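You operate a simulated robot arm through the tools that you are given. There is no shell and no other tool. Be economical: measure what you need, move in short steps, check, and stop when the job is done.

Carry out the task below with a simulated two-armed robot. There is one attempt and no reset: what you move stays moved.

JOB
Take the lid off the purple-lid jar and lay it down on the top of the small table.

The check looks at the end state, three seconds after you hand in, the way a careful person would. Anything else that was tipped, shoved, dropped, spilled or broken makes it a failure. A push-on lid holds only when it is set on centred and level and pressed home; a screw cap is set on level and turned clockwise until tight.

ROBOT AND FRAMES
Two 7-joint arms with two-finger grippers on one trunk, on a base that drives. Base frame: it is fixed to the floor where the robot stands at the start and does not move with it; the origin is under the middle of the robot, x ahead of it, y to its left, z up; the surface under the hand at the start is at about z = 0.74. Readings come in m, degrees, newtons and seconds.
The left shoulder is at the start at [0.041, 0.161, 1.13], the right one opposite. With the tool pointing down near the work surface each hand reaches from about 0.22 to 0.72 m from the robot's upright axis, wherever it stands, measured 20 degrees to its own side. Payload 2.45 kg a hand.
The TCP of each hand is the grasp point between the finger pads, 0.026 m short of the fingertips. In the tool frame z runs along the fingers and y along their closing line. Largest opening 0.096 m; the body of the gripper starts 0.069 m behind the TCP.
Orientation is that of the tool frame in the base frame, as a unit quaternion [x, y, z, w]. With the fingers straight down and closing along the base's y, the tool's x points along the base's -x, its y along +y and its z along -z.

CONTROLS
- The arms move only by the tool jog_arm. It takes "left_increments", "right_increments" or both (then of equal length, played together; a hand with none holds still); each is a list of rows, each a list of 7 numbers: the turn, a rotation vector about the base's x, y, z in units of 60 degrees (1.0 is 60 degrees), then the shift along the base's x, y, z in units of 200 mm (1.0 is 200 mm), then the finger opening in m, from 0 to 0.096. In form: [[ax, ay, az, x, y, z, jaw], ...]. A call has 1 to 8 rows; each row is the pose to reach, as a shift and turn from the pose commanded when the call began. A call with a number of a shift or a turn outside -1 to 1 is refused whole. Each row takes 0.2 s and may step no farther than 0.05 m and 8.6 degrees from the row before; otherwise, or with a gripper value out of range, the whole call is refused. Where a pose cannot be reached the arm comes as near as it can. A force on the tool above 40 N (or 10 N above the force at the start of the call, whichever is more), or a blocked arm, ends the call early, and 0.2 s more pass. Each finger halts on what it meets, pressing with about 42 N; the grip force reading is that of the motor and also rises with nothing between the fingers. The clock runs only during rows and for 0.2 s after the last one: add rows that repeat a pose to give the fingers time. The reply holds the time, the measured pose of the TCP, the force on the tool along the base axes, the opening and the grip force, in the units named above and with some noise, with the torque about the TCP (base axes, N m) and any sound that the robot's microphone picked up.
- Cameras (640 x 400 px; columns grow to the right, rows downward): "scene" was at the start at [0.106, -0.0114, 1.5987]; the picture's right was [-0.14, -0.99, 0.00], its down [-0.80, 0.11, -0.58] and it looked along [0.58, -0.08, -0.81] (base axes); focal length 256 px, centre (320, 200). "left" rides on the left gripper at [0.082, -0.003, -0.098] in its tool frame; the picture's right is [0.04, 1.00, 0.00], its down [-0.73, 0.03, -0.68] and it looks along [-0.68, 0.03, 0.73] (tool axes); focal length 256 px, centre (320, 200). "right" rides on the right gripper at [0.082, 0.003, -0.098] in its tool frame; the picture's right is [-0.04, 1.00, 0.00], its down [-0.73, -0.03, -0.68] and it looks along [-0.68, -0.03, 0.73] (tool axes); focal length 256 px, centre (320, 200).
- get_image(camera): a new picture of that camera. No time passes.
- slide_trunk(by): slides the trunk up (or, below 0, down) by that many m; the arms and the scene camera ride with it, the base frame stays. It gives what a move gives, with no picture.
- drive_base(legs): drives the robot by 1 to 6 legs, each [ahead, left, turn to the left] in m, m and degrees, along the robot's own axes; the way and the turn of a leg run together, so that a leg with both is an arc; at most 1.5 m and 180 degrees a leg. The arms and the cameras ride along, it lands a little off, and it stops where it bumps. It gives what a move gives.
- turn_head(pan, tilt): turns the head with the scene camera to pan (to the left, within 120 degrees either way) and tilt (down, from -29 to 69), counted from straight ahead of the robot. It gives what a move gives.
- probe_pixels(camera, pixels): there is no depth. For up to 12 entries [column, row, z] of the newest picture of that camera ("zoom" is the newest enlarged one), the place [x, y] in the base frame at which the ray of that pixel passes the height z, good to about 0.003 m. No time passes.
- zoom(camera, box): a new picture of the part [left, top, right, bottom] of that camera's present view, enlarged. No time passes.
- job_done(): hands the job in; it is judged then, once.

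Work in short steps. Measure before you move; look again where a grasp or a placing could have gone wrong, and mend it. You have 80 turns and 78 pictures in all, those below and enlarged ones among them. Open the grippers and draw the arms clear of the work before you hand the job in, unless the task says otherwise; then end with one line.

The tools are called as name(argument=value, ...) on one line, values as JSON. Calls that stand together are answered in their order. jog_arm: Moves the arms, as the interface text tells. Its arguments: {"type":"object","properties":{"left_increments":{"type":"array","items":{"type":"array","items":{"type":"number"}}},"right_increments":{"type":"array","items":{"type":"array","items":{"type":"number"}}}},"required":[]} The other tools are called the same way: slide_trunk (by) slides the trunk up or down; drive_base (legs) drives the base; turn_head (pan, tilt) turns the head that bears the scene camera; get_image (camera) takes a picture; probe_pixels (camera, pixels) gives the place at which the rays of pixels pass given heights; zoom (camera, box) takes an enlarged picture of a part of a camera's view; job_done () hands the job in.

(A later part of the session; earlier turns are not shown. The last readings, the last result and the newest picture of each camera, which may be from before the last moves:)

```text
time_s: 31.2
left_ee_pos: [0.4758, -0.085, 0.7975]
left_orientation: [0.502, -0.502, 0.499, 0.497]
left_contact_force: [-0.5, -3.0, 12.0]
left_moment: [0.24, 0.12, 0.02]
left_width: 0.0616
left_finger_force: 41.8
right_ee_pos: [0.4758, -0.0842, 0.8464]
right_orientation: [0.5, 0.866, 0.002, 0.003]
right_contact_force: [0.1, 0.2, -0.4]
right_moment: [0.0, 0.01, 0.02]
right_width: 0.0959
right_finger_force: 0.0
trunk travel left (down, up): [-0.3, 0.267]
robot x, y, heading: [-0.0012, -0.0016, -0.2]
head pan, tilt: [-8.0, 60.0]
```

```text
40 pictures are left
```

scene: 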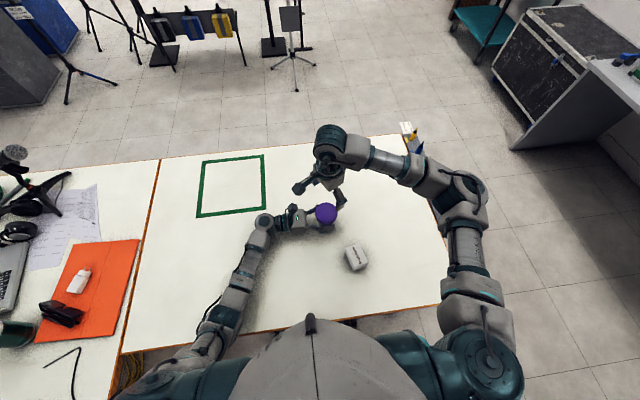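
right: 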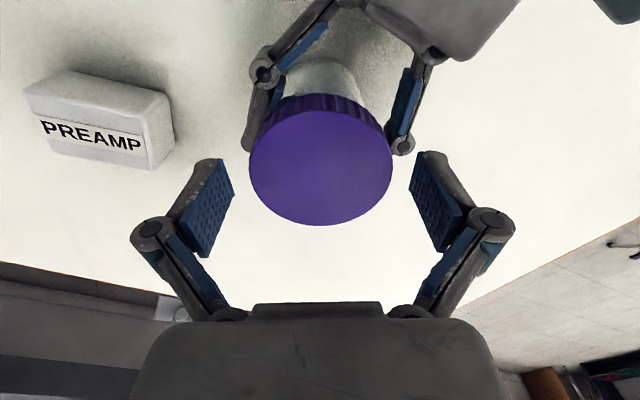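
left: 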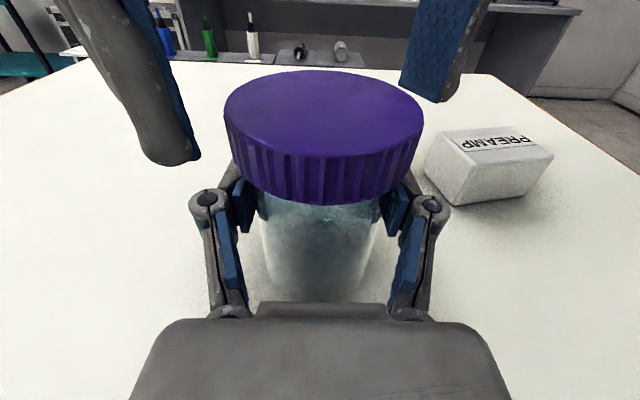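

In the right view the lid disc (rows ~105–225) seems off the finger line. I check with probes.

probe_pixels(camera="right", pixels=[[320, 225, 0.842], [320, 108, 0.842], [249, 165, 0.842], [392, 165, 0.842]])

zoom(camera="scene", box=[280, 170, 380, 240])

```text
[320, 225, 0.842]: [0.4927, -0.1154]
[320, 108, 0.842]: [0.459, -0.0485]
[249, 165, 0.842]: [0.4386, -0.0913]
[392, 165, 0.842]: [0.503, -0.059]
```

```text
5.71 times, centred on (330, 205) of scene
```

zoom: 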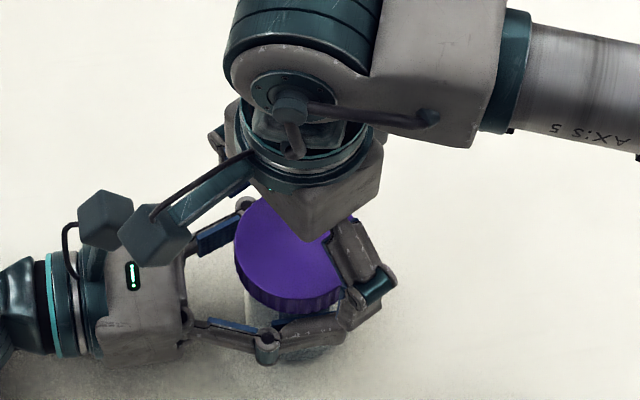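

Centre is ≈(0.476,-0.082), fine. Shift 2 mm in +y and close slowly.

jog_arm(right_increments=[[0, 0, 0, 0.0, 0.01, 0, 0.09], [0, 0, 0, 0.0, 0.01, 0, 0.082], [0, 0, 0, 0.0, 0.01, 0, 0.076], [0, 0, 0, 0.0, 0.01, 0, 0.07], [0, 0, 0, 0.0, 0.01, 0, 0.064], [0, 0, 0, 0.0, 0.01, 0, 0.064]])

get_image(camera="left")

```text
time_s: 32.6
left_ee_pos: [0.4761, -0.0851, 0.798]
left_orientation: [0.503, -0.501, 0.499, 0.497]
left_contact_force: [4.9, -1.0, 6.9]
left_moment: [0.16, 0.04, -0.04]
left_width: 0.0616
left_finger_force: 42.1
right_ee_pos: [0.4755, -0.0822, 0.8475]
right_orientation: [0.5, 0.866, 0.003, 0.003]
right_contact_force: [-5.6, -2.0, 12.3]
right_moment: [-0.07, 0.21, 0.02]
right_width: 0.0802
right_finger_force: 41.8
trunk travel left (down, up): [-0.3, 0.267]
robot x, y, heading: [-0.0006, -0.0015, -0.1]
head pan, tilt: [-8.0, 60.0]
```

```text
38 pictures are left
```

left: 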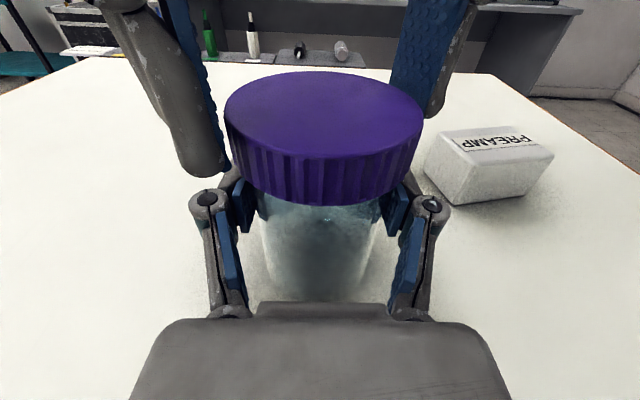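

Lid gripped at 0.080 m, 42 N. Turn counterclockwise (+z) 30° as a test, watching torque.

jog_arm(right_increments=[[0, 0, 0.1, 0, 0, 0, 0.06], [0, 0, 0.2, 0, 0, 0, 0.06], [0, 0, 0.3, 0, 0, 0.0, 0.06], [0, 0, 0.4, 0, 0, 0.0, 0.06], [0, 0, 0.5, 0, 0, 0.0, 0.06]])

get_image(camera="left")

```text
time_s: 33.8
left_ee_pos: [0.477, -0.0853, 0.7978]
left_orientation: [-0.502, 0.502, -0.498, -0.497]
left_contact_force: [10.5, 5.0, 2.6]
left_moment: [-0.02, 0.2, 0.06]
left_width: 0.0615
left_finger_force: 41.7
right_ee_pos: [0.4745, -0.0823, 0.8476]
right_orientation: [0.258, 0.966, 0.003, 0.002]
right_contact_force: [-10.5, -10.0, 20.1]
right_moment: [-0.29, 0.26, -0.08]
right_width: 0.0807
right_finger_force: 42.1
trunk travel left (down, up): [-0.3, 0.267]
robot x, y, heading: [-0.0009, -0.0027, -0.2]
head pan, tilt: [-8.0, 60.0]
```

```text
37 pictures are left
```

left: 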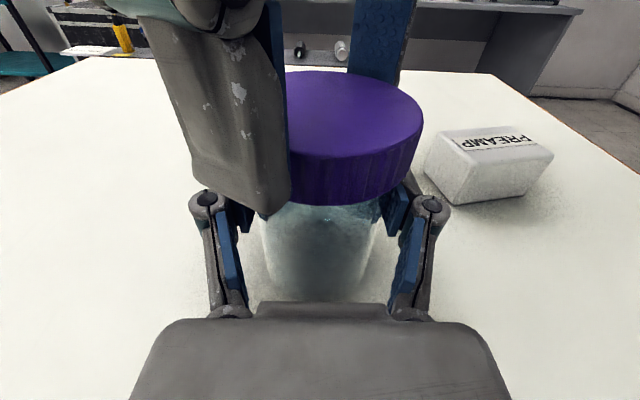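

The lid turned 30° with little resistance, and the upward force (20 N) suggests it's rising. I'll check clearance between the right finger and left hand/camera before continuing.

zoom(camera="scene", box=[280, 170, 380, 240])

get_image(camera="right")

```text
5.71 times, centred on (330, 205) of scene
```

zoom: 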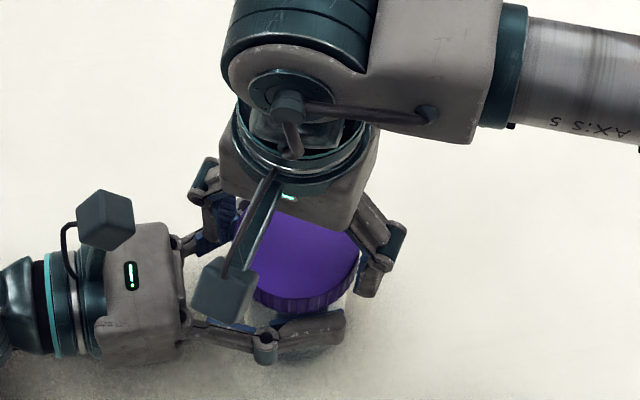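

```text
35 pictures are left
```

right: 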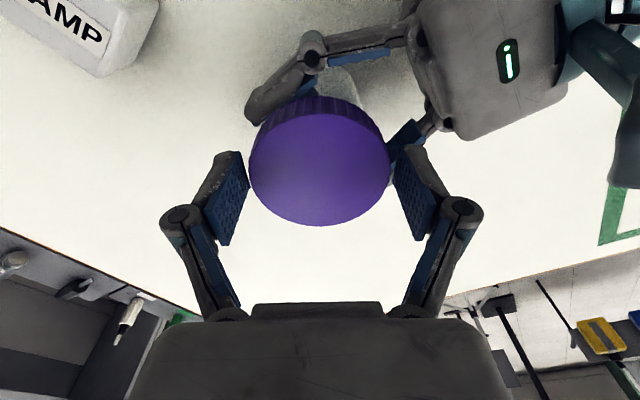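

The right camera swings away and the fingers pass above the left palm, so there's clearance. Continue 60° counterclockwise with a slight 1.5 mm rise to relieve the upward force.

jog_arm(right_increments=[[0, 0, 0.12, 0, 0, 0.002, 0.06], [0, 0, 0.24, 0, 0, 0.003, 0.06], [0, 0, 0.36, 0, 0, 0.004, 0.06], [0, 0, 0.48, 0, 0, 0.005, 0.06], [0, 0, 0.6, 0, 0, 0.006, 0.06], [0, 0, 0.72, 0, 0, 0.007, 0.06], [0, 0, 0.84, 0, 0, 0.0075, 0.06], [0, 0, 0.96, 0, 0, 0.008, 0.06]])

zoom(camera="scene", box=[280, 170, 380, 240])

```text
time_s: 35.6
left_ee_pos: [0.4766, -0.0847, 0.7968]
left_orientation: [0.503, -0.501, 0.499, 0.497]
left_contact_force: [7.4, 23.2, 7.1]
left_moment: [-0.27, 0.55, 0.1]
left_width: 0.0619
left_finger_force: 42.6
right_ee_pos: [0.4749, -0.0831, 0.8477]
right_orientation: [-0.239, 0.971, 0.003, 0.0]
right_contact_force: [-10.3, -23.6, 3.8]
right_moment: [-0.71, 0.17, -0.04]
right_width: 0.0801
right_finger_force: 42.1
trunk travel left (down, up): [-0.3, 0.267]
robot x, y, heading: [-0.0008, 0.0016, -0.0]
head pan, tilt: [-8.0, 60.0]
```

```text
5.71 times, centred on (330, 205) of scene
```

zoom: 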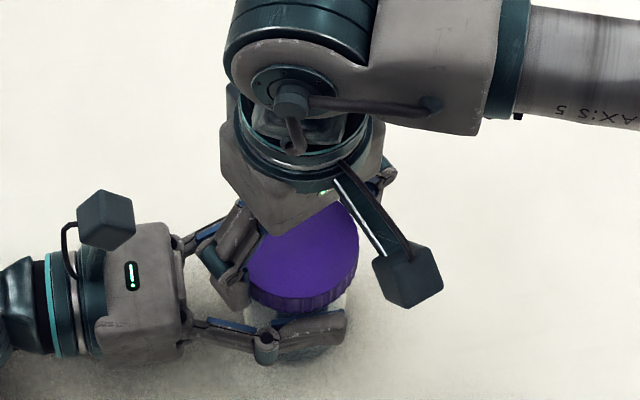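

Turned 90° in total. A side force of -23 N in y shows the hand sits slightly too far +y, so I'll shift -2 mm and continue 58°.

jog_arm(right_increments=[[0, 0, 0.0, 0, -0.01, 0.0, 0.06], [0, 0, 0.14, -0.002, -0.012, 0.001, 0.06], [0, 0, 0.28, -0.004, -0.012, 0.002, 0.06], [0, 0, 0.42, -0.005, -0.012, 0.003, 0.06], [0, 0, 0.56, -0.005, -0.012, 0.004, 0.06], [0, 0, 0.7, -0.005, -0.012, 0.005, 0.06], [0, 0, 0.84, -0.005, -0.012, 0.006, 0.06], [0, 0, 0.97, -0.005, -0.012, 0.007, 0.06]])

get_image(camera="left")

```text
time_s: 37.3
left_ee_pos: [0.4661, -0.0881, 0.8024]
left_orientation: [-0.495, 0.505, -0.497, -0.503]
left_contact_force: [-3.8, 1.6, 2.2]
left_moment: [-0.08, -0.28, 0.05]
left_width: 0.0631
left_finger_force: 42.3
right_ee_pos: [0.4621, -0.0864, 0.8578]
right_orientation: [-0.557, 0.83, -0.008, 0.017]
right_contact_force: [3.5, -1.4, -1.7]
right_moment: [0.02, 0.04, 0.01]
right_width: 0.0807
right_finger_force: 42.2
right hand out of reach, approached as far as the arm can: row 6, 7, 8
trunk travel left (down, up): [-0.3, 0.267]
robot x, y, heading: [0.0021, 0.0025, -0.1]
head pan, tilt: [-8.0, 60.0]
stopped in row 8 (left hand): the force on the tool passed its limit at 48 N (the readings are from after the stop); the commanded pose is now the measured one
```

```text
33 pictures are left
```

left: 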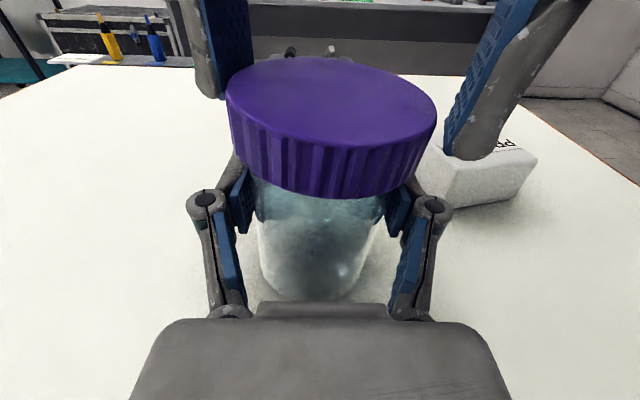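

The right arm hit its reach limit at ≈+68° yaw and drifted; lid looks raised and a bit tilted. Zooming in.

zoom(camera="left", box=[210, 40, 450, 310])

get_image(camera="right")

zoom(camera="scene", box=[280, 170, 380, 240])

```text
1.48 times, centred on (330, 175) of left
```

zoom: 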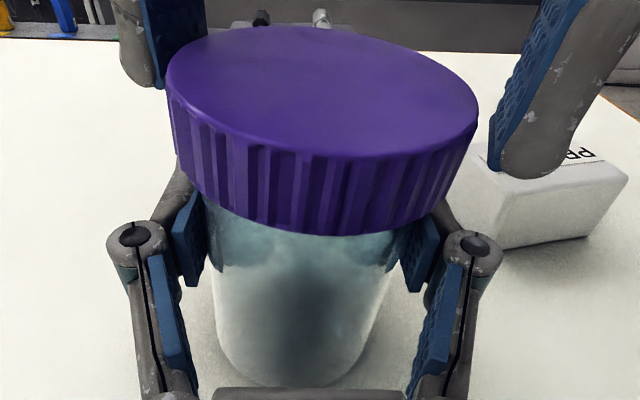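

```text
31 pictures are left
```

right: 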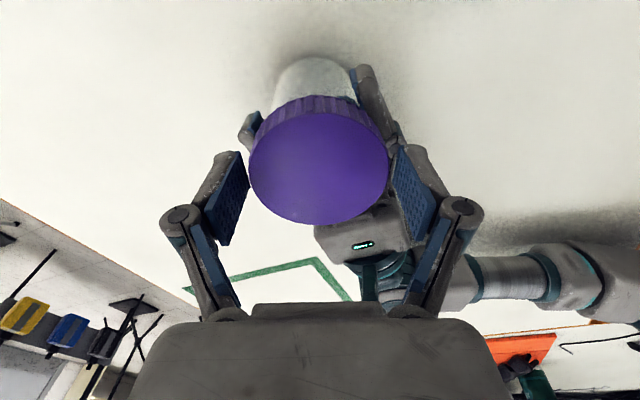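

```text
5.71 times, centred on (330, 205) of scene
```

zoom: 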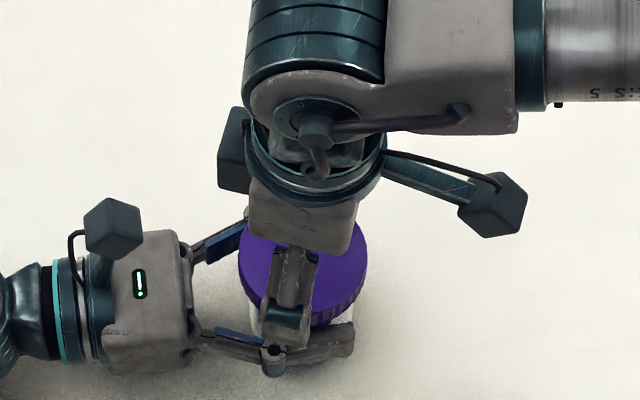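

After 128° of turning, the arm limit dragged hand and jar ~10 mm and up 5 mm. I'll release the lid, lift the right hand clear, and inspect.

jog_arm(right_increments=[[0, 0, 0, 0, 0, 0, 0.09], [0, 0, 0, 0, 0, 0, 0.096], [0, 0, 0, 0, 0, 0, 0.096], [0, 0, 0, 0, 0, 0.15, 0.096], [0, 0, 0, 0, 0, 0.3, 0.096], [0, 0, 0, 0, 0, 0.45, 0.096]])

zoom(camera="left", box=[210, 40, 450, 310])

get_image(camera="right")

```text
time_s: 38.7
left_ee_pos: [0.4682, -0.0882, 0.801]
left_orientation: [-0.494, 0.505, -0.498, -0.503]
left_contact_force: [0.2, -0.5, -1.4]
left_moment: [0.02, 0.03, 0.01]
left_width: 0.0616
left_finger_force: 41.6
right_ee_pos: [0.4617, -0.085, 0.9473]
right_orientation: [-0.558, 0.83, -0.006, 0.017]
right_contact_force: [-0.1, -0.1, -0.7]
right_moment: [0.02, -0.01, -0.02]
right_width: 0.096
right_finger_force: 0.0
trunk travel left (down, up): [-0.3, 0.267]
robot x, y, heading: [0.0016, 0.0029, 0.0]
head pan, tilt: [-8.0, 60.0]
```

```text
1.48 times, centred on (330, 175) of left
```

zoom: 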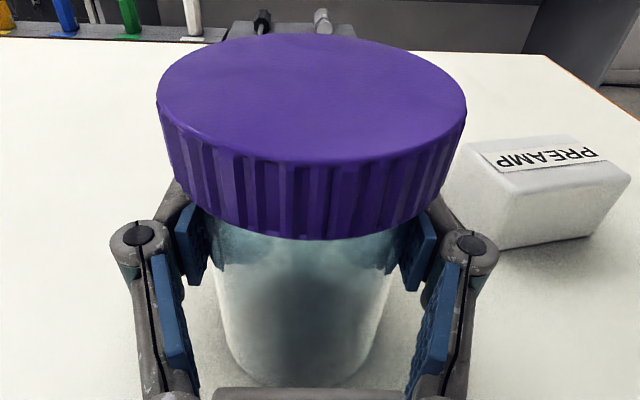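

```text
28 pictures are left
```

right: 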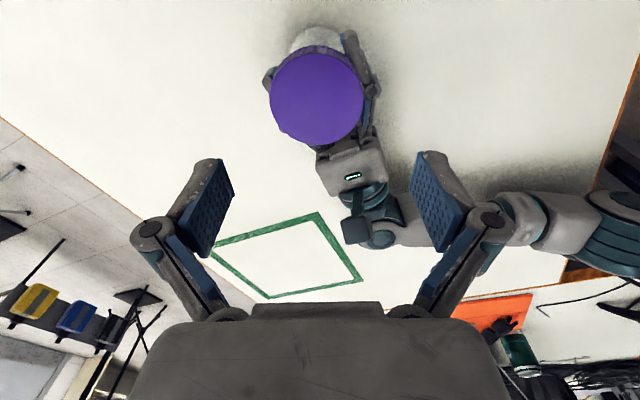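

The lid is still on its thread and the jar sits a few mm up, held. I lower the left hand 4 mm to rest the jar, and rotate the right hand back clockwise for another bite.

jog_arm(left_increments=[[0, 0, 0, 0, 0, -0.01, 0.04], [0, 0, 0, 0, 0, -0.018, 0.04], [0, 0, 0, 0, 0, -0.018, 0.04], [0, 0, 0, 0, 0, -0.018, 0.04], [0, 0, 0, 0, 0, -0.018, 0.04], [0, 0, 0, 0, 0, -0.018, 0.04], [0, 0, 0, 0, 0, -0.018, 0.04], [0, 0, 0, 0, 0, -0.018, 0.04]], right_increments=[[0, 0, -0.125, 0, 0, 0, 0.096], [0, 0, -0.25, 0, 0, 0, 0.096], [0, 0, -0.375, 0, 0, 0, 0.096], [0, 0, -0.5, 0, 0, 0, 0.096], [0, 0, -0.625, 0, 0, 0, 0.096], [0, 0, -0.75, 0, 0, 0, 0.096], [0, 0, -0.875, 0, 0, 0, 0.096], [0, 0, -1.0, 0, 0, 0, 0.096]])

jog_arm(right_increments=[[0, 0, -0.125, 0, 0, 0, 0.096], [0, 0, -0.25, 0, 0, 0, 0.096], [0, 0, -0.375, 0, 0, 0, 0.096], [0, 0, -0.5, 0, 0, 0, 0.096], [0, 0, -0.625, 0, 0, 0, 0.096], [0, 0, -0.75, 0, 0, 0, 0.096], [0, 0, -0.875, 0, 0, 0, 0.096], [0, 0, -1.0, 0, 0, 0, 0.096]])

jog_arm(right_increments=[[0, 0, -0.125, 0, 0, 0, 0.096], [0, 0, -0.25, 0, 0, 0, 0.096], [0, 0, -0.375, 0, 0, 0, 0.096], [0, 0, -0.5, 0, 0, 0, 0.096], [0, 0, -0.6, 0, 0, 0, 0.096]])

```text
time_s: 40.5
left_ee_pos: [0.4679, -0.0888, 0.7982]
left_orientation: [-0.494, 0.505, -0.496, -0.504]
left_contact_force: [0.5, -0.5, -0.5]
left_moment: [0.0, -0.01, -0.01]
left_width: 0.0616
left_finger_force: 42.4
right_ee_pos: [0.4632, -0.0854, 0.9472]
right_orientation: [-0.067, 0.998, -0.014, 0.01]
right_contact_force: [0.3, -0.3, -0.5]
right_moment: [0.02, 0.03, -0.03]
right_width: 0.0958
right_finger_force: 0.1
trunk travel left (down, up): [-0.3, 0.267]
robot x, y, heading: [-0.0007, -0.0005, -0.1]
head pan, tilt: [-8.0, 60.0]
```

```text
time_s: 42.3
left_ee_pos: [0.4689, -0.088, 0.7981]
left_orientation: [-0.495, 0.504, -0.497, -0.503]
left_contact_force: [-0.2, -0.1, -0.2]
left_moment: [0.02, 0.0, 0.0]
left_width: 0.0617
left_finger_force: 41.7
right_ee_pos: [0.4639, -0.0863, 0.9482]
right_orientation: [0.441, 0.897, -0.017, 0.001]
right_contact_force: [0.2, -0.1, 0.5]
right_moment: [0.02, -0.01, 0.04]
right_width: 0.0959
right_finger_force: 0.0
trunk travel left (down, up): [-0.3, 0.267]
robot x, y, heading: [-0.0021, 0.0016, -0.0]
head pan, tilt: [-8.0, 60.0]
```

```text
time_s: 43.5
left_ee_pos: [0.4679, -0.089, 0.798]
left_orientation: [-0.494, 0.506, -0.496, -0.504]
left_contact_force: [0.9, -1.2, -1.3]
left_moment: [0.0, -0.02, 0.03]
left_width: 0.0615
left_finger_force: 42.0
right_ee_pos: [0.4631, -0.0849, 0.9479]
right_orientation: [0.696, 0.717, -0.019, -0.004]
right_contact_force: [0.1, 0.7, 0.1]
right_moment: [-0.05, 0.0, -0.01]
right_width: 0.0959
right_finger_force: 0.1
trunk travel left (down, up): [-0.3, 0.267]
robot x, y, heading: [0.0005, -0.0013, 0.0]
head pan, tilt: [-8.0, 60.0]
```

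Right hand is at yaw ≈-88° with ~2° tilt (to undo). Look for the lid position.

jog_arm(right_increments=[[0.0207, -0.0307, 0, 0.03, 0, 0, 0.096], [0.0207, -0.0307, 0, 0.03, 0, 0, 0.096]])

get_image(camera="right")

get_image(camera="left")

```text
time_s: 44.1
left_ee_pos: [0.4677, -0.0883, 0.7985]
left_orientation: [-0.495, 0.504, -0.497, -0.503]
left_contact_force: [-0.6, 0.4, -2.1]
left_moment: [0.02, 0.0, -0.02]
left_width: 0.0615
left_finger_force: 42.4
right_ee_pos: [0.4711, -0.0851, 0.9473]
right_orientation: [0.696, 0.718, 0.0, 0.0]
right_contact_force: [0.5, -0.1, 0.6]
right_moment: [0.03, -0.02, -0.01]
right_width: 0.0959
right_finger_force: 0.0
trunk travel left (down, up): [-0.3, 0.267]
robot x, y, heading: [-0.0014, 0.0005, 0.0]
head pan, tilt: [-8.0, 60.0]
```

```text
27 pictures are left
```

right: 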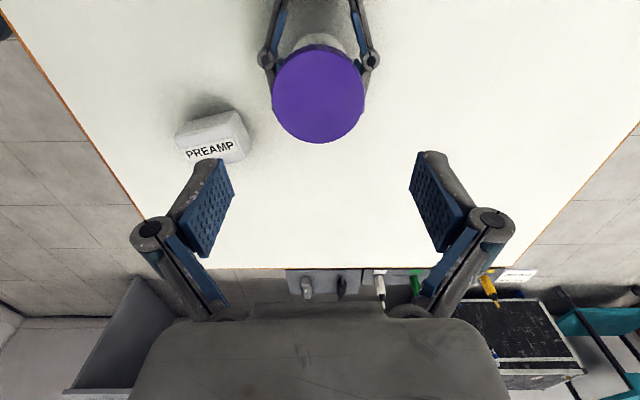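

```text
26 pictures are left
```

left: 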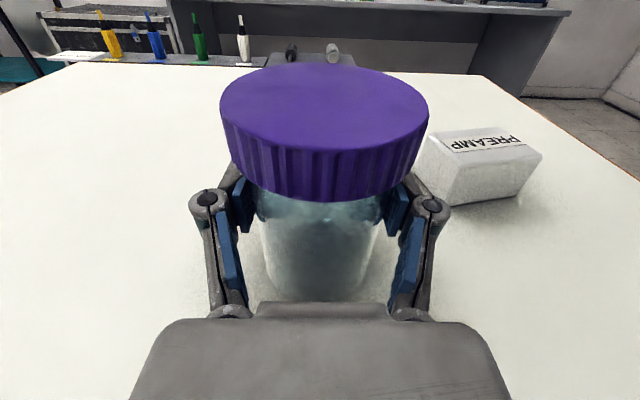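

probe_pixels(camera="right", pixels=[[318, 143, 0.848], [318, 49, 0.848], [272, 95, 0.848], [364, 95, 0.848]])

probe_pixels(camera="left", pixels=[[323, 202, 0.825], [323, 153, 0.848], [220, 105, 0.848], [428, 105, 0.848], [323, 64, 0.848]])

```text
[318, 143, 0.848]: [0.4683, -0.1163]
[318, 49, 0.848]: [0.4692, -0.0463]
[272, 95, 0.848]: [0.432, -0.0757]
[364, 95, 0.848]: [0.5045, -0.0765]
```

```text
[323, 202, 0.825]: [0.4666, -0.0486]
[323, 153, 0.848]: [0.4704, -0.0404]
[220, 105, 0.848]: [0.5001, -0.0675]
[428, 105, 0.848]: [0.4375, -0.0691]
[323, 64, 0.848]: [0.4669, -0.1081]
```

Lid centre ≈(0.4685,-0.082), top ≈0.845. Descend to z≈0.849 and close.

jog_arm(right_increments=[[0, 0, 0, -0.012, 0.008, -0.15, 0.096], [0, 0, 0, -0.012, 0.008, -0.3, 0.096], [0, 0, 0, -0.012, 0.008, -0.4, 0.096], [0, 0, 0, -0.012, 0.008, -0.49, 0.096], [0, 0, 0, -0.012, 0.008, -0.49, 0.088], [0, 0, 0, -0.012, 0.008, -0.49, 0.08], [0, 0, 0, -0.012, 0.008, -0.49, 0.072], [0, 0, 0, -0.012, 0.008, -0.49, 0.06]])

get_image(camera="left")

```text
time_s: 45.9
left_ee_pos: [0.4677, -0.0893, 0.7963]
left_orientation: [-0.495, 0.505, -0.497, -0.503]
left_contact_force: [-4.3, 0.6, -2.5]
left_moment: [-0.05, -0.16, 0.03]
left_width: 0.0616
left_finger_force: 41.7
right_ee_pos: [0.4684, -0.0854, 0.8497]
right_orientation: [0.696, 0.718, 0.002, 0.0]
right_contact_force: [4.4, -1.3, 3.1]
right_moment: [-0.02, -0.13, 0.01]
right_width: 0.0706
right_finger_force: 42.2
trunk travel left (down, up): [-0.3, 0.267]
robot x, y, heading: [-0.0028, 0.0036, 0.1]
head pan, tilt: [-8.0, 60.0]
```

```text
25 pictures are left
```

left: 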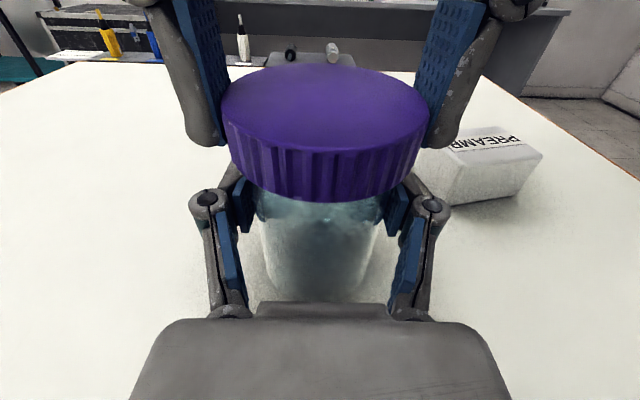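

Gripped (0.071 m, 42 N). Turn counterclockwise 60° with a tiny rise.

jog_arm(right_increments=[[0, 0, 0.12, 0, 0, 0.001, 0.05], [0, 0, 0.24, 0, 0, 0.002, 0.05], [0, 0, 0.36, 0, 0, 0.003, 0.05], [0, 0, 0.48, 0, 0, 0.004, 0.05], [0, 0, 0.6, 0, 0, 0.005, 0.05], [0, 0, 0.72, 0, 0, 0.006, 0.05], [0, 0, 0.84, 0, 0, 0.007, 0.05], [0, 0, 0.96, 0, 0, 0.008, 0.05]])

get_image(camera="left")

```text
time_s: 47.7
left_ee_pos: [0.4673, -0.0888, 0.799]
left_orientation: [-0.494, 0.505, -0.497, -0.504]
left_contact_force: [-18.4, 8.1, 4.2]
left_moment: [0.38, -1.41, 0.12]
left_width: 0.0616
left_finger_force: 41.9
right_ee_pos: [0.4684, -0.0853, 0.8516]
right_orientation: [0.265, 0.964, 0.001, 0.0]
right_contact_force: [19.5, -8.6, -5.3]
right_moment: [-0.77, 0.41, -0.03]
right_width: 0.0707
right_finger_force: 41.7
trunk travel left (down, up): [-0.3, 0.267]
robot x, y, heading: [0.0023, 0.0006, -0.1]
head pan, tilt: [-8.0, 60.0]
```

```text
24 pictures are left
```

left: 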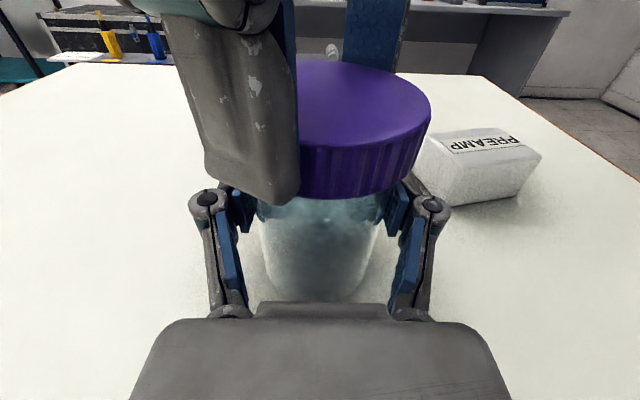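

Turning freely, but 20 N sideways force: shift the hand 2 mm in +x, 1 mm -y, and continue 58°.

jog_arm(right_increments=[[0, 0, 0, 0.01, -0.005, 0, 0.05], [0, 0, 0.14, 0.01, -0.005, 0.002, 0.05], [0, 0, 0.28, 0.01, -0.005, 0.003, 0.05], [0, 0, 0.42, 0.01, -0.005, 0.004, 0.05], [0, 0, 0.56, 0.01, -0.005, 0.005, 0.05], [0, 0, 0.7, 0.01, -0.005, 0.006, 0.05], [0, 0, 0.84, 0.01, -0.005, 0.007, 0.05], [0, 0, 0.97, 0.01, -0.005, 0.008, 0.05]])

get_image(camera="left")

```text
time_s: 49.5
left_ee_pos: [0.4692, -0.0901, 0.7985]
left_orientation: [-0.495, 0.504, -0.498, -0.503]
left_contact_force: [-2.2, 1.2, 12.2]
left_moment: [0.74, -0.67, 0.05]
left_width: 0.0617
left_finger_force: 42.4
right_ee_pos: [0.4686, -0.0856, 0.853]
right_orientation: [-0.239, 0.971, 0.001, -0.002]
right_contact_force: [2.0, -0.9, -12.8]
right_moment: [-0.72, 0.57, -0.01]
right_width: 0.0703
right_finger_force: 41.9
trunk travel left (down, up): [-0.3, 0.267]
robot x, y, heading: [0.0034, 0.0011, -0.1]
head pan, tilt: [-8.0, 60.0]
```

```text
23 pictures are left
```

left: 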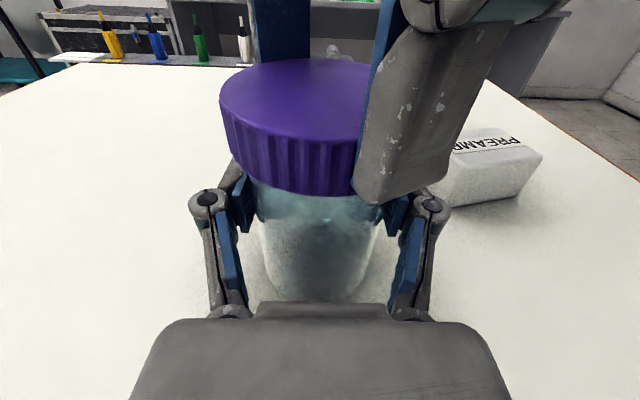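

The lid visibly rises (lower rim at row 195 vs. 206). A further 27° within reach, without extra lift.

jog_arm(right_increments=[[0, 0, 0.12, 0, 0, 0.0, 0.05], [0, 0, 0.24, 0, 0, 0.0, 0.05], [0, 0, 0.36, 0, 0, 0.0, 0.05], [0, 0, 0.45, 0, 0, 0.0, 0.05]])

zoom(camera="left", box=[210, 40, 450, 310])

```text
time_s: 50.5
left_ee_pos: [0.4696, -0.0882, 0.7978]
left_orientation: [-0.494, 0.505, -0.497, -0.504]
left_contact_force: [2.4, 1.3, 15.0]
left_moment: [0.26, -0.53, -0.04]
left_width: 0.0617
left_finger_force: 41.6
right_ee_pos: [0.4678, -0.086, 0.8528]
right_orientation: [-0.46, 0.888, 0.002, -0.002]
right_contact_force: [-3.1, -2.0, -15.0]
right_moment: [-0.24, 0.68, -0.01]
right_width: 0.0703
right_finger_force: 41.7
trunk travel left (down, up): [-0.3, 0.267]
robot x, y, heading: [0.0011, 0.0006, -0.0]
head pan, tilt: [-8.0, 60.0]
```

```text
1.48 times, centred on (330, 175) of left
```

zoom: 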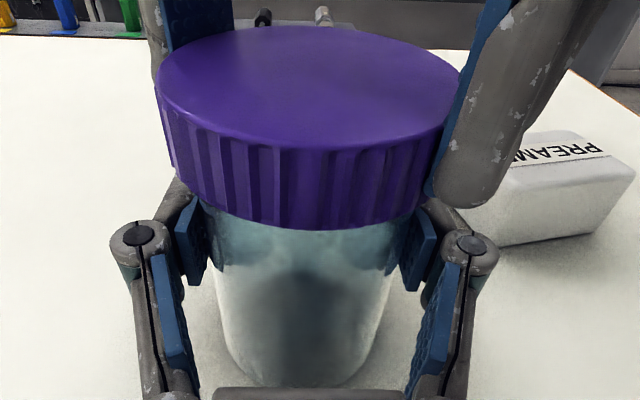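

The lid has risen ≈4 mm relative to the jar. Test a gentle straight lift of 6 mm.

jog_arm(right_increments=[[0, 0, 0, 0, 0, 0.005, 0.05], [0, 0, 0, 0, 0, 0.01, 0.05], [0, 0, 0, 0, 0, 0.015, 0.05], [0, 0, 0, 0, 0, 0.02, 0.05], [0, 0, 0, 0, 0, 0.025, 0.05], [0, 0, 0, 0, 0, 0.03, 0.05]])

zoom(camera="left", box=[210, 40, 450, 310])

```text
time_s: 51.9
left_ee_pos: [0.4678, -0.0876, 0.7925]
left_orientation: [-0.498, 0.506, -0.493, -0.503]
left_contact_force: [6.8, 0.4, -6.9]
left_moment: [-0.03, 0.15, 0.0]
left_width: 0.0614
left_finger_force: 41.3
right_ee_pos: [0.471, -0.0842, 0.8618]
right_orientation: [-0.459, 0.889, 0.002, 0.002]
right_contact_force: [-6.4, -0.1, 5.5]
right_moment: [-0.05, 0.32, -0.03]
right_width: 0.0708
right_finger_force: 41.8
trunk travel left (down, up): [-0.3, 0.267]
robot x, y, heading: [0.0002, -0.0029, -0.2]
head pan, tilt: [-8.0, 60.0]
```

```text
1.48 times, centred on (330, 175) of left
```

zoom: 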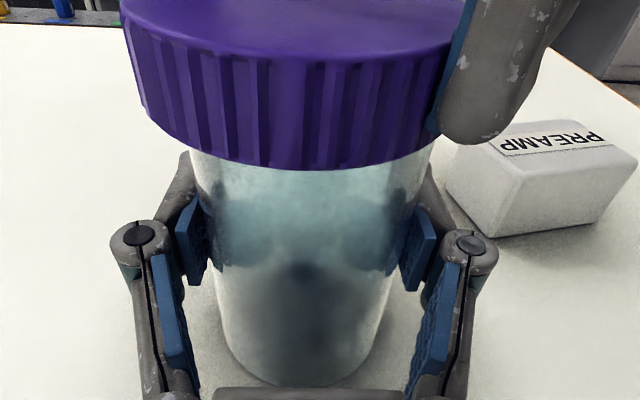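

The gap between lid and left fingers grew by ~14 mm and the pull force vanished, so the lid seems to be coming off. Lift 16 mm more and look.

jog_arm(right_increments=[[0, 0, 0, 0, 0, 0.02, 0.05], [0, 0, 0, 0, 0, 0.04, 0.05], [0, 0, 0, 0, 0, 0.06, 0.05], [0, 0, 0, 0, 0, 0.08, 0.05]])

get_image(camera="left")

zoom(camera="scene", box=[280, 170, 380, 240])

```text
time_s: 52.9
left_ee_pos: [0.4693, -0.0888, 0.7977]
left_orientation: [-0.495, 0.505, -0.497, -0.503]
left_contact_force: [-0.2, 0.3, -0.4]
left_moment: [0.03, 0.01, -0.01]
left_width: 0.0615
left_finger_force: 42.0
right_ee_pos: [0.4679, -0.085, 0.8741]
right_orientation: [-0.458, 0.889, 0.001, 0.0]
right_contact_force: [-0.2, -0.3, 0.1]
right_moment: [0.02, 0.02, -0.02]
right_width: 0.0704
right_finger_force: 41.4
trunk travel left (down, up): [-0.3, 0.267]
robot x, y, heading: [-0.0009, -0.0027, -0.0]
head pan, tilt: [-8.0, 60.0]
```

```text
20 pictures are left
```

left: 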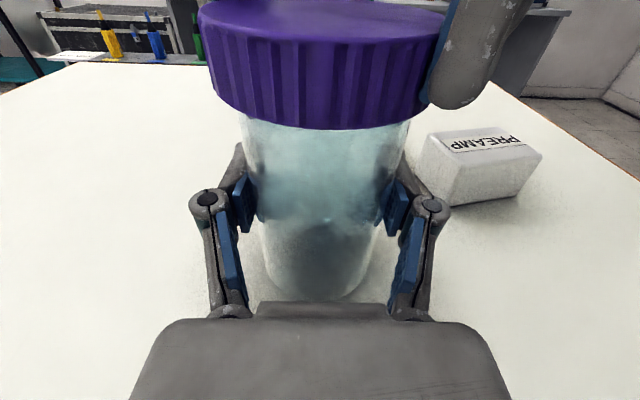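

```text
5.71 times, centred on (330, 205) of scene
```

zoom: 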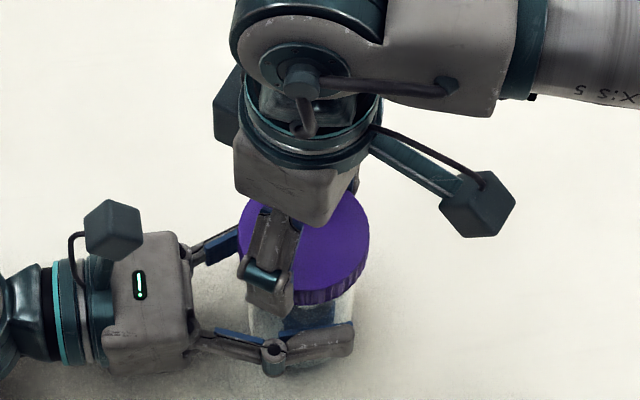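

Forces are zero on both hands: the lid is free. Lift 80 mm and confirm.

jog_arm(right_increments=[[0, 0, 0, 0, 0, 0.1, 0.05], [0, 0, 0, 0, 0, 0.2, 0.05], [0, 0, 0, 0, 0, 0.3, 0.05], [0, 0, 0, 0, 0, 0.4, 0.05]])

get_image(camera="left")

get_image(camera="right")

```text
time_s: 53.9
left_ee_pos: [0.47, -0.0897, 0.7987]
left_orientation: [-0.494, 0.506, -0.496, -0.504]
left_contact_force: [0.0, 0.0, -1.0]
left_moment: [-0.02, 0.01, 0.02]
left_width: 0.0613
left_finger_force: 42.4
right_ee_pos: [0.4685, -0.0859, 0.9543]
right_orientation: [-0.459, 0.888, 0.001, -0.001]
right_contact_force: [0.6, 0.2, 0.3]
right_moment: [0.01, 0.02, -0.04]
right_width: 0.0707
right_finger_force: 42.5
trunk travel left (down, up): [-0.3, 0.267]
robot x, y, heading: [0.0024, 0.003, 0.1]
head pan, tilt: [-8.0, 60.0]
```

```text
18 pictures are left
```

left: 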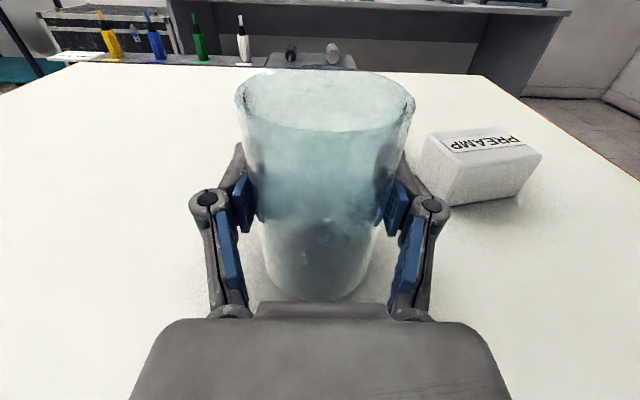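

```text
17 pictures are left
```

right: 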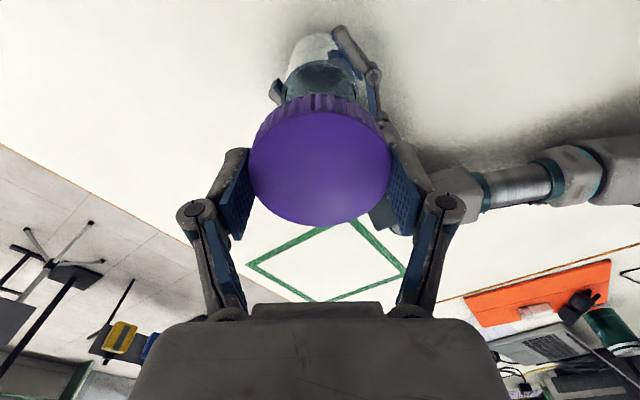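

The lid is in the right hand and the jar stands open. Carry the lid to the clear spot around (0.49,-0.29), unwinding the yaw.

jog_arm(right_increments=[[0, 0, -0.05, 0, -0.12, 0, 0.05], [0, 0, -0.18, 0.02, -0.27, 0, 0.05], [0, 0, -0.3, 0.04, -0.42, 0, 0.05], [0, 0, -0.42, 0.06, -0.57, 0, 0.05], [0, 0, -0.54, 0.08, -0.72, 0, 0.05], [0, 0, -0.66, 0.1, -0.87, 0, 0.05], [0, 0, -0.78, 0.1, -1.0, 0, 0.05], [0, 0, -0.9, 0.1, -1.0, -0.1, 0.05]])

get_image(camera="scene")

```text
time_s: 55.7
left_ee_pos: [0.4686, -0.0891, 0.7971]
left_orientation: [-0.495, 0.505, -0.497, -0.504]
left_contact_force: [0.8, -0.8, -1.4]
left_moment: [0.01, -0.01, 0.01]
left_width: 0.0614
left_finger_force: 41.8
right_ee_pos: [0.4886, -0.2865, 0.9364]
right_orientation: [-0.003, 1.0, 0.001, -0.002]
right_contact_force: [-0.6, 0.0, -0.1]
right_moment: [-0.03, 0.02, 0.04]
right_width: 0.0706
right_finger_force: 41.7
trunk travel left (down, up): [-0.3, 0.267]
robot x, y, heading: [-0.0025, 0.0002, 0.1]
head pan, tilt: [-8.0, 60.0]
```

```text
16 pictures are left
```

scene: 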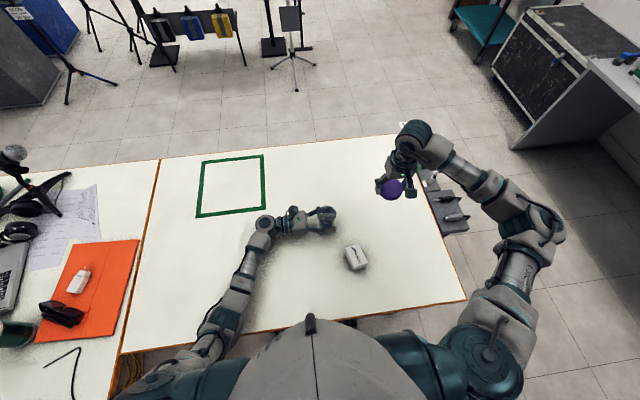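

Spot below is clear. Descend to TCP z≈0.776 first.

jog_arm(right_increments=[[0, 0, 0, 0, 0, -0.15, 0.05], [0, 0, 0, 0, 0, -0.3, 0.05], [0, 0, 0, 0, 0, -0.45, 0.05], [0, 0, 0, 0, 0, -0.6, 0.05], [0, 0, 0, 0, 0, -0.7, 0.05], [0, 0, 0, 0, 0, -0.8, 0.05]])

jog_arm(right_increments=[[0, 0, 0, 0, 0, -0.01, 0.05], [0, 0, 0, 0, 0, -0.02, 0.05], [0, 0, 0, 0, 0, -0.03, 0.05]])

get_image(camera="right")

```text
time_s: 57.1
left_ee_pos: [0.4683, -0.0891, 0.7979]
left_orientation: [-0.494, 0.505, -0.496, -0.504]
left_contact_force: [0.0, -0.7, -0.7]
left_moment: [0.02, 0.01, -0.04]
left_width: 0.0614
left_finger_force: 41.4
right_ee_pos: [0.4901, -0.2861, 0.7752]
right_orientation: [-0.006, 1.0, 0.002, 0.0]
right_contact_force: [1.1, -0.2, 0.1]
right_moment: [0.01, 0.0, 0.0]
right_width: 0.0711
right_finger_force: 42.3
trunk travel left (down, up): [-0.3, 0.267]
robot x, y, heading: [0.0014, -0.001, -0.2]
head pan, tilt: [-8.0, 60.0]
```

```text
time_s: 57.9
left_ee_pos: [0.4688, -0.0876, 0.7981]
left_orientation: [-0.494, 0.506, -0.497, -0.504]
left_contact_force: [0.1, -0.1, -0.8]
left_moment: [0.0, -0.01, 0.0]
left_width: 0.0613
left_finger_force: 41.8
right_ee_pos: [0.4884, -0.2862, 0.7694]
right_orientation: [-0.005, 1.0, 0.002, -0.001]
right_contact_force: [-0.8, 0.5, 0.7]
right_moment: [0.01, 0.01, 0.01]
right_width: 0.0706
right_finger_force: 42.0
trunk travel left (down, up): [-0.3, 0.267]
robot x, y, heading: [-0.0001, 0.0021, 0.0]
head pan, tilt: [-8.0, 60.0]
```

```text
15 pictures are left
```

right: 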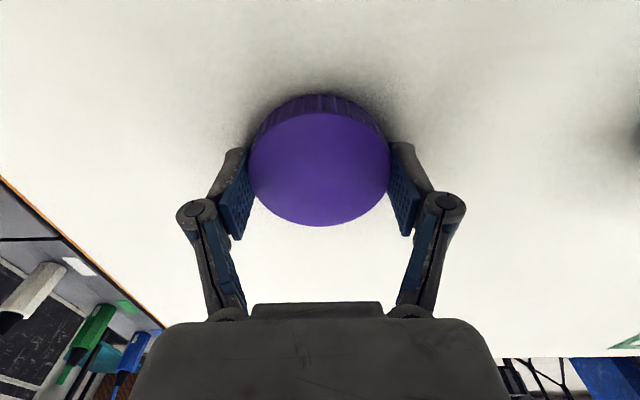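

No contact yet at 0.769; continue down in 1 mm steps until it touches.

jog_arm(right_increments=[[0, 0, 0, 0, 0, -0.005, 0.05], [0, 0, 0, 0, 0, -0.01, 0.05], [0, 0, 0, 0, 0, -0.015, 0.05], [0, 0, 0, 0, 0, -0.015, 0.05]])

```text
time_s: 58.9
left_ee_pos: [0.4683, -0.0892, 0.798]
left_orientation: [-0.495, 0.505, -0.497, -0.503]
left_contact_force: [0.7, 1.5, -1.7]
left_moment: [-0.01, -0.02, 0.0]
left_width: 0.0617
left_finger_force: 41.8
right_ee_pos: [0.4885, -0.2853, 0.7659]
right_orientation: [-0.005, 1.0, 0.002, -0.001]
right_contact_force: [0.3, -0.1, -0.9]
right_moment: [0.01, -0.03, 0.03]
right_width: 0.0706
right_finger_force: 41.9
trunk travel left (down, up): [-0.3, 0.267]
robot x, y, heading: [-0.0016, -0.0026, 0.0]
head pan, tilt: [-8.0, 60.0]
```

jog_arm(right_increments=[[0, 0, 0, 0, 0, -0.005, 0.05], [0, 0, 0, 0, 0, -0.01, 0.05], [0, 0, 0, 0, 0, -0.015, 0.05], [0, 0, 0, 0, 0, -0.015, 0.05]])

```text
time_s: 59.9
left_ee_pos: [0.4679, -0.0893, 0.7991]
left_orientation: [-0.494, 0.505, -0.496, -0.504]
left_contact_force: [0.3, 0.3, -0.4]
left_moment: [0.0, 0.0, -0.01]
left_width: 0.0615
left_finger_force: 42.4
right_ee_pos: [0.4893, -0.2854, 0.7644]
right_orientation: [-0.005, 1.0, 0.001, 0.0]
right_contact_force: [0.0, -0.8, 15.4]
right_moment: [0.4, -0.11, -0.01]
right_width: 0.0706
right_finger_force: 42.2
trunk travel left (down, up): [-0.3, 0.267]
robot x, y, heading: [0.0004, -0.0015, -0.0]
head pan, tilt: [-8.0, 60.0]
```

Contact (15 N) at z=0.764. Ease up 0.6 mm, open, then withdraw straight up.

jog_arm(right_increments=[[0, 0, 0, 0, 0, 0.003, 0.068], [0, 0, 0, 0, 0, 0.005, 0.08], [0, 0, 0, 0, 0, 0.005, 0.096], [0, 0, 0, 0, 0, 0.005, 0.096], [0, 0, 0, 0, 0, 0.1, 0.096], [0, 0, 0, 0, 0, 0.25, 0.096], [0, 0, 0, 0, 0, 0.45, 0.096], [0, 0, 0, 0, 0, 0.65, 0.096]])

get_image(camera="right")

```text
time_s: 61.7
left_ee_pos: [0.4679, -0.0892, 0.7982]
left_orientation: [-0.495, 0.505, -0.497, -0.504]
left_contact_force: [0.4, -0.1, -2.2]
left_moment: [0.0, 0.01, 0.03]
left_width: 0.0614
left_finger_force: 42.1
right_ee_pos: [0.4908, -0.2843, 0.8927]
right_orientation: [-0.005, 1.0, 0.002, -0.002]
right_contact_force: [0.5, 0.3, 0.4]
right_moment: [0.01, -0.01, -0.05]
right_width: 0.0959
right_finger_force: 0.1
trunk travel left (down, up): [-0.3, 0.267]
robot x, y, heading: [-0.0018, -0.0016, 0.1]
head pan, tilt: [-8.0, 60.0]
```

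```text
14 pictures are left
```

right: 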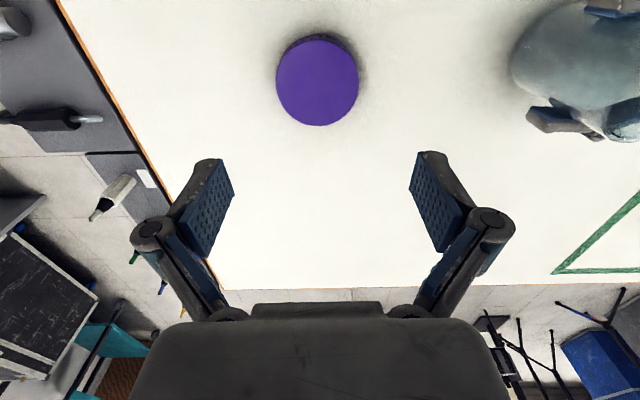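

The lid lies flat on the table. Now the jar: left z-force ≈ its weight, so it hangs slightly; view it, then lower until it touches.

jog_arm(left_increments=[[0, 0, 0, 0, 0, -0.005, 0.04], [0, 0, 0, 0, 0, -0.01, 0.04], [0, 0, 0, 0, 0, -0.01, 0.04]])

zoom(camera="scene", box=[260, 170, 420, 270])

```text
time_s: 62.5
left_ee_pos: [0.469, -0.0888, 0.7954]
left_orientation: [-0.496, 0.504, -0.497, -0.503]
left_contact_force: [-0.1, 0.4, 0.0]
left_moment: [0.0, 0.01, 0.02]
left_width: 0.0615
left_finger_force: 42.1
right_ee_pos: [0.4912, -0.2838, 0.892]
right_orientation: [-0.005, 1.0, 0.002, 0.0]
right_contact_force: [-0.4, -0.5, 0.2]
right_moment: [-0.01, -0.02, 0.05]
right_width: 0.096
right_finger_force: 0.3
trunk travel left (down, up): [-0.3, 0.267]
robot x, y, heading: [-0.0005, -0.0008, 0.2]
head pan, tilt: [-8.0, 60.0]
```

```text
4.00 times, centred on (340, 220) of scene
```

zoom: 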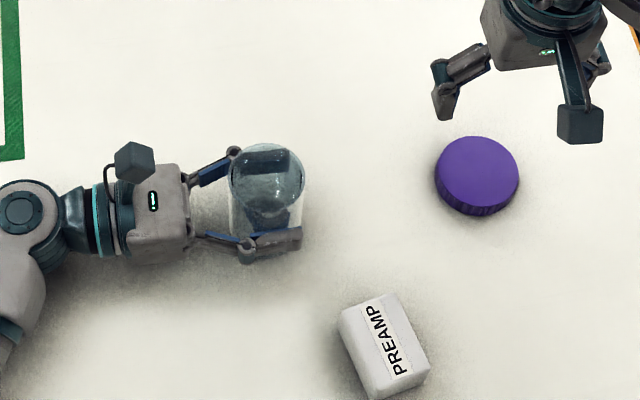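

Lid rests fine. The jar isn't touching yet; continue lowering in 1 mm steps (the hand's own back touched the table at ≈0.786).

jog_arm(left_increments=[[0, 0, 0, 0, 0, -0.005, 0.04], [0, 0, 0, 0, 0, -0.01, 0.04], [0, 0, 0, 0, 0, -0.015, 0.04], [0, 0, 0, 0, 0, -0.015, 0.04]])

get_image(camera="right")

```text
time_s: 63.5
left_ee_pos: [0.4677, -0.0895, 0.7938]
left_orientation: [-0.495, 0.504, -0.497, -0.503]
left_contact_force: [-0.4, 0.0, 0.1]
left_moment: [0.02, 0.04, 0.02]
left_width: 0.0615
left_finger_force: 42.5
right_ee_pos: [0.4897, -0.2831, 0.8932]
right_orientation: [-0.005, 1.0, 0.002, -0.001]
right_contact_force: [1.0, 0.1, 1.1]
right_moment: [0.02, -0.03, -0.05]
right_width: 0.096
right_finger_force: 0.0
trunk travel left (down, up): [-0.3, 0.267]
robot x, y, heading: [-0.0038, 0.0009, -0.0]
head pan, tilt: [-8.0, 60.0]
```

```text
12 pictures are left
```

right: 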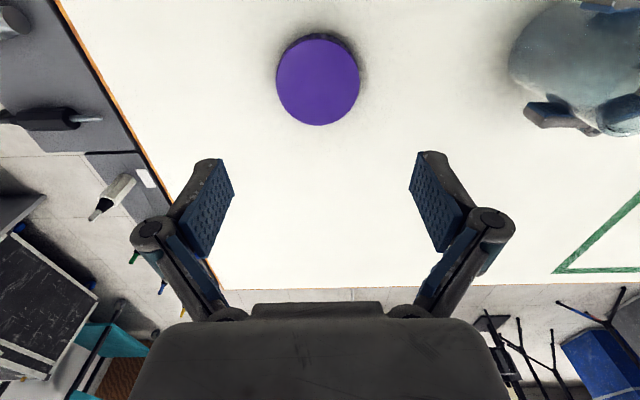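

Still no contact; lower further, gently.

jog_arm(left_increments=[[0, 0, 0, 0, 0, -0.005, 0.04], [0, 0, 0, 0, 0, -0.01, 0.04], [0, 0, 0, 0, 0, -0.015, 0.04], [0, 0, 0, 0, 0, -0.015, 0.04]])

jog_arm(right_increments=[[0, 0, 0, -0.1, -0.05, 0.1, 0.096], [0, 0, 0, -0.2, -0.1, 0.2, 0.096], [0, 0, 0, -0.4, -0.1, 0.2, 0.096], [0, 0, 0, -0.6, -0.1, 0.2, 0.096]])

get_image(camera="right")

```text
time_s: 64.5
left_ee_pos: [0.4683, -0.0879, 0.7909]
left_orientation: [-0.494, 0.505, -0.498, -0.504]
left_contact_force: [3.7, -1.0, 12.6]
left_moment: [0.33, 0.06, -0.08]
left_width: 0.0611
left_finger_force: 41.6
right_ee_pos: [0.4903, -0.2833, 0.8929]
right_orientation: [-0.006, 1.0, 0.002, -0.001]
right_contact_force: [-0.1, 0.9, 0.3]
right_moment: [-0.04, -0.01, 0.01]
right_width: 0.0961
right_finger_force: 0.0
trunk travel left (down, up): [-0.3, 0.267]
robot x, y, heading: [0.003, -0.0002, -0.1]
head pan, tilt: [-8.0, 60.0]
```

```text
time_s: 65.5
left_ee_pos: [0.4662, -0.0888, 0.7881]
left_orientation: [-0.495, 0.506, -0.496, -0.503]
left_contact_force: [-1.5, -0.2, 3.0]
left_moment: [0.12, 0.15, 0.03]
left_width: 0.0614
left_finger_force: 41.8
right_ee_pos: [0.3692, -0.3043, 0.9312]
right_orientation: [-0.004, 1.0, 0.001, 0.001]
right_contact_force: [-0.4, 1.2, -0.3]
right_moment: [0.01, 0.01, 0.01]
right_width: 0.0959
right_finger_force: 0.1
trunk travel left (down, up): [-0.3, 0.267]
robot x, y, heading: [-0.0021, 0.001, 0.0]
head pan, tilt: [-8.0, 60.0]
```

```text
11 pictures are left
```

right: 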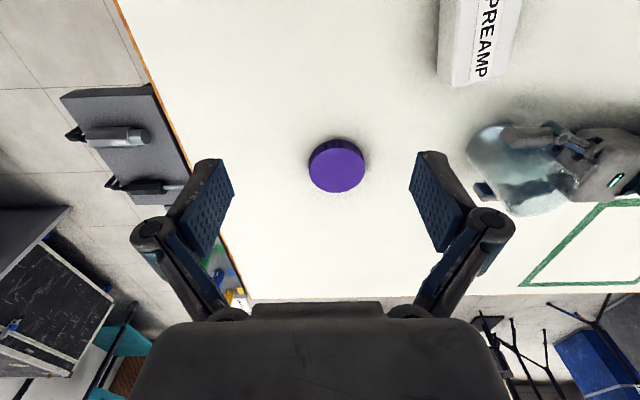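

Contact (12 N, close to the jar axis): the jar's bottom is on the table. Open the left hand slowly so it settles.

jog_arm(left_increments=[[0, 0, 0, 0, 0, 0, 0.06], [0, 0, 0, 0, 0, 0, 0.0625], [0, 0, 0, 0, 0, 0, 0.065], [0, 0, 0, 0, 0, 0, 0.07], [0, 0, 0, 0, 0, 0, 0.08], [0, 0, 0, 0, 0, 0, 0.09], [0, 0, 0, 0, 0, 0, 0.096], [0, 0, 0, 0, 0, 0, 0.096]])

get_image(camera="left")

```text
time_s: 67.3
left_ee_pos: [0.4684, -0.0885, 0.7891]
left_orientation: [-0.494, 0.506, -0.496, -0.504]
left_contact_force: [-1.0, 0.2, 0.7]
left_moment: [0.01, 0.0, 0.01]
left_width: 0.096
left_finger_force: 0.1
right_ee_pos: [0.3709, -0.303, 0.9301]
right_orientation: [-0.006, 1.0, 0.001, -0.001]
right_contact_force: [-0.2, 0.5, -0.3]
right_moment: [-0.02, 0.01, 0.01]
right_width: 0.096
right_finger_force: 0.1
trunk travel left (down, up): [-0.3, 0.267]
robot x, y, heading: [-0.0006, 0.0013, 0.0]
head pan, tilt: [-8.0, 60.0]
```

```text
10 pictures are left
```

left: 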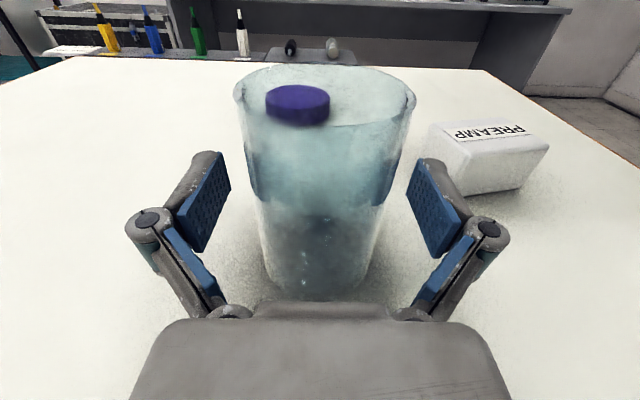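

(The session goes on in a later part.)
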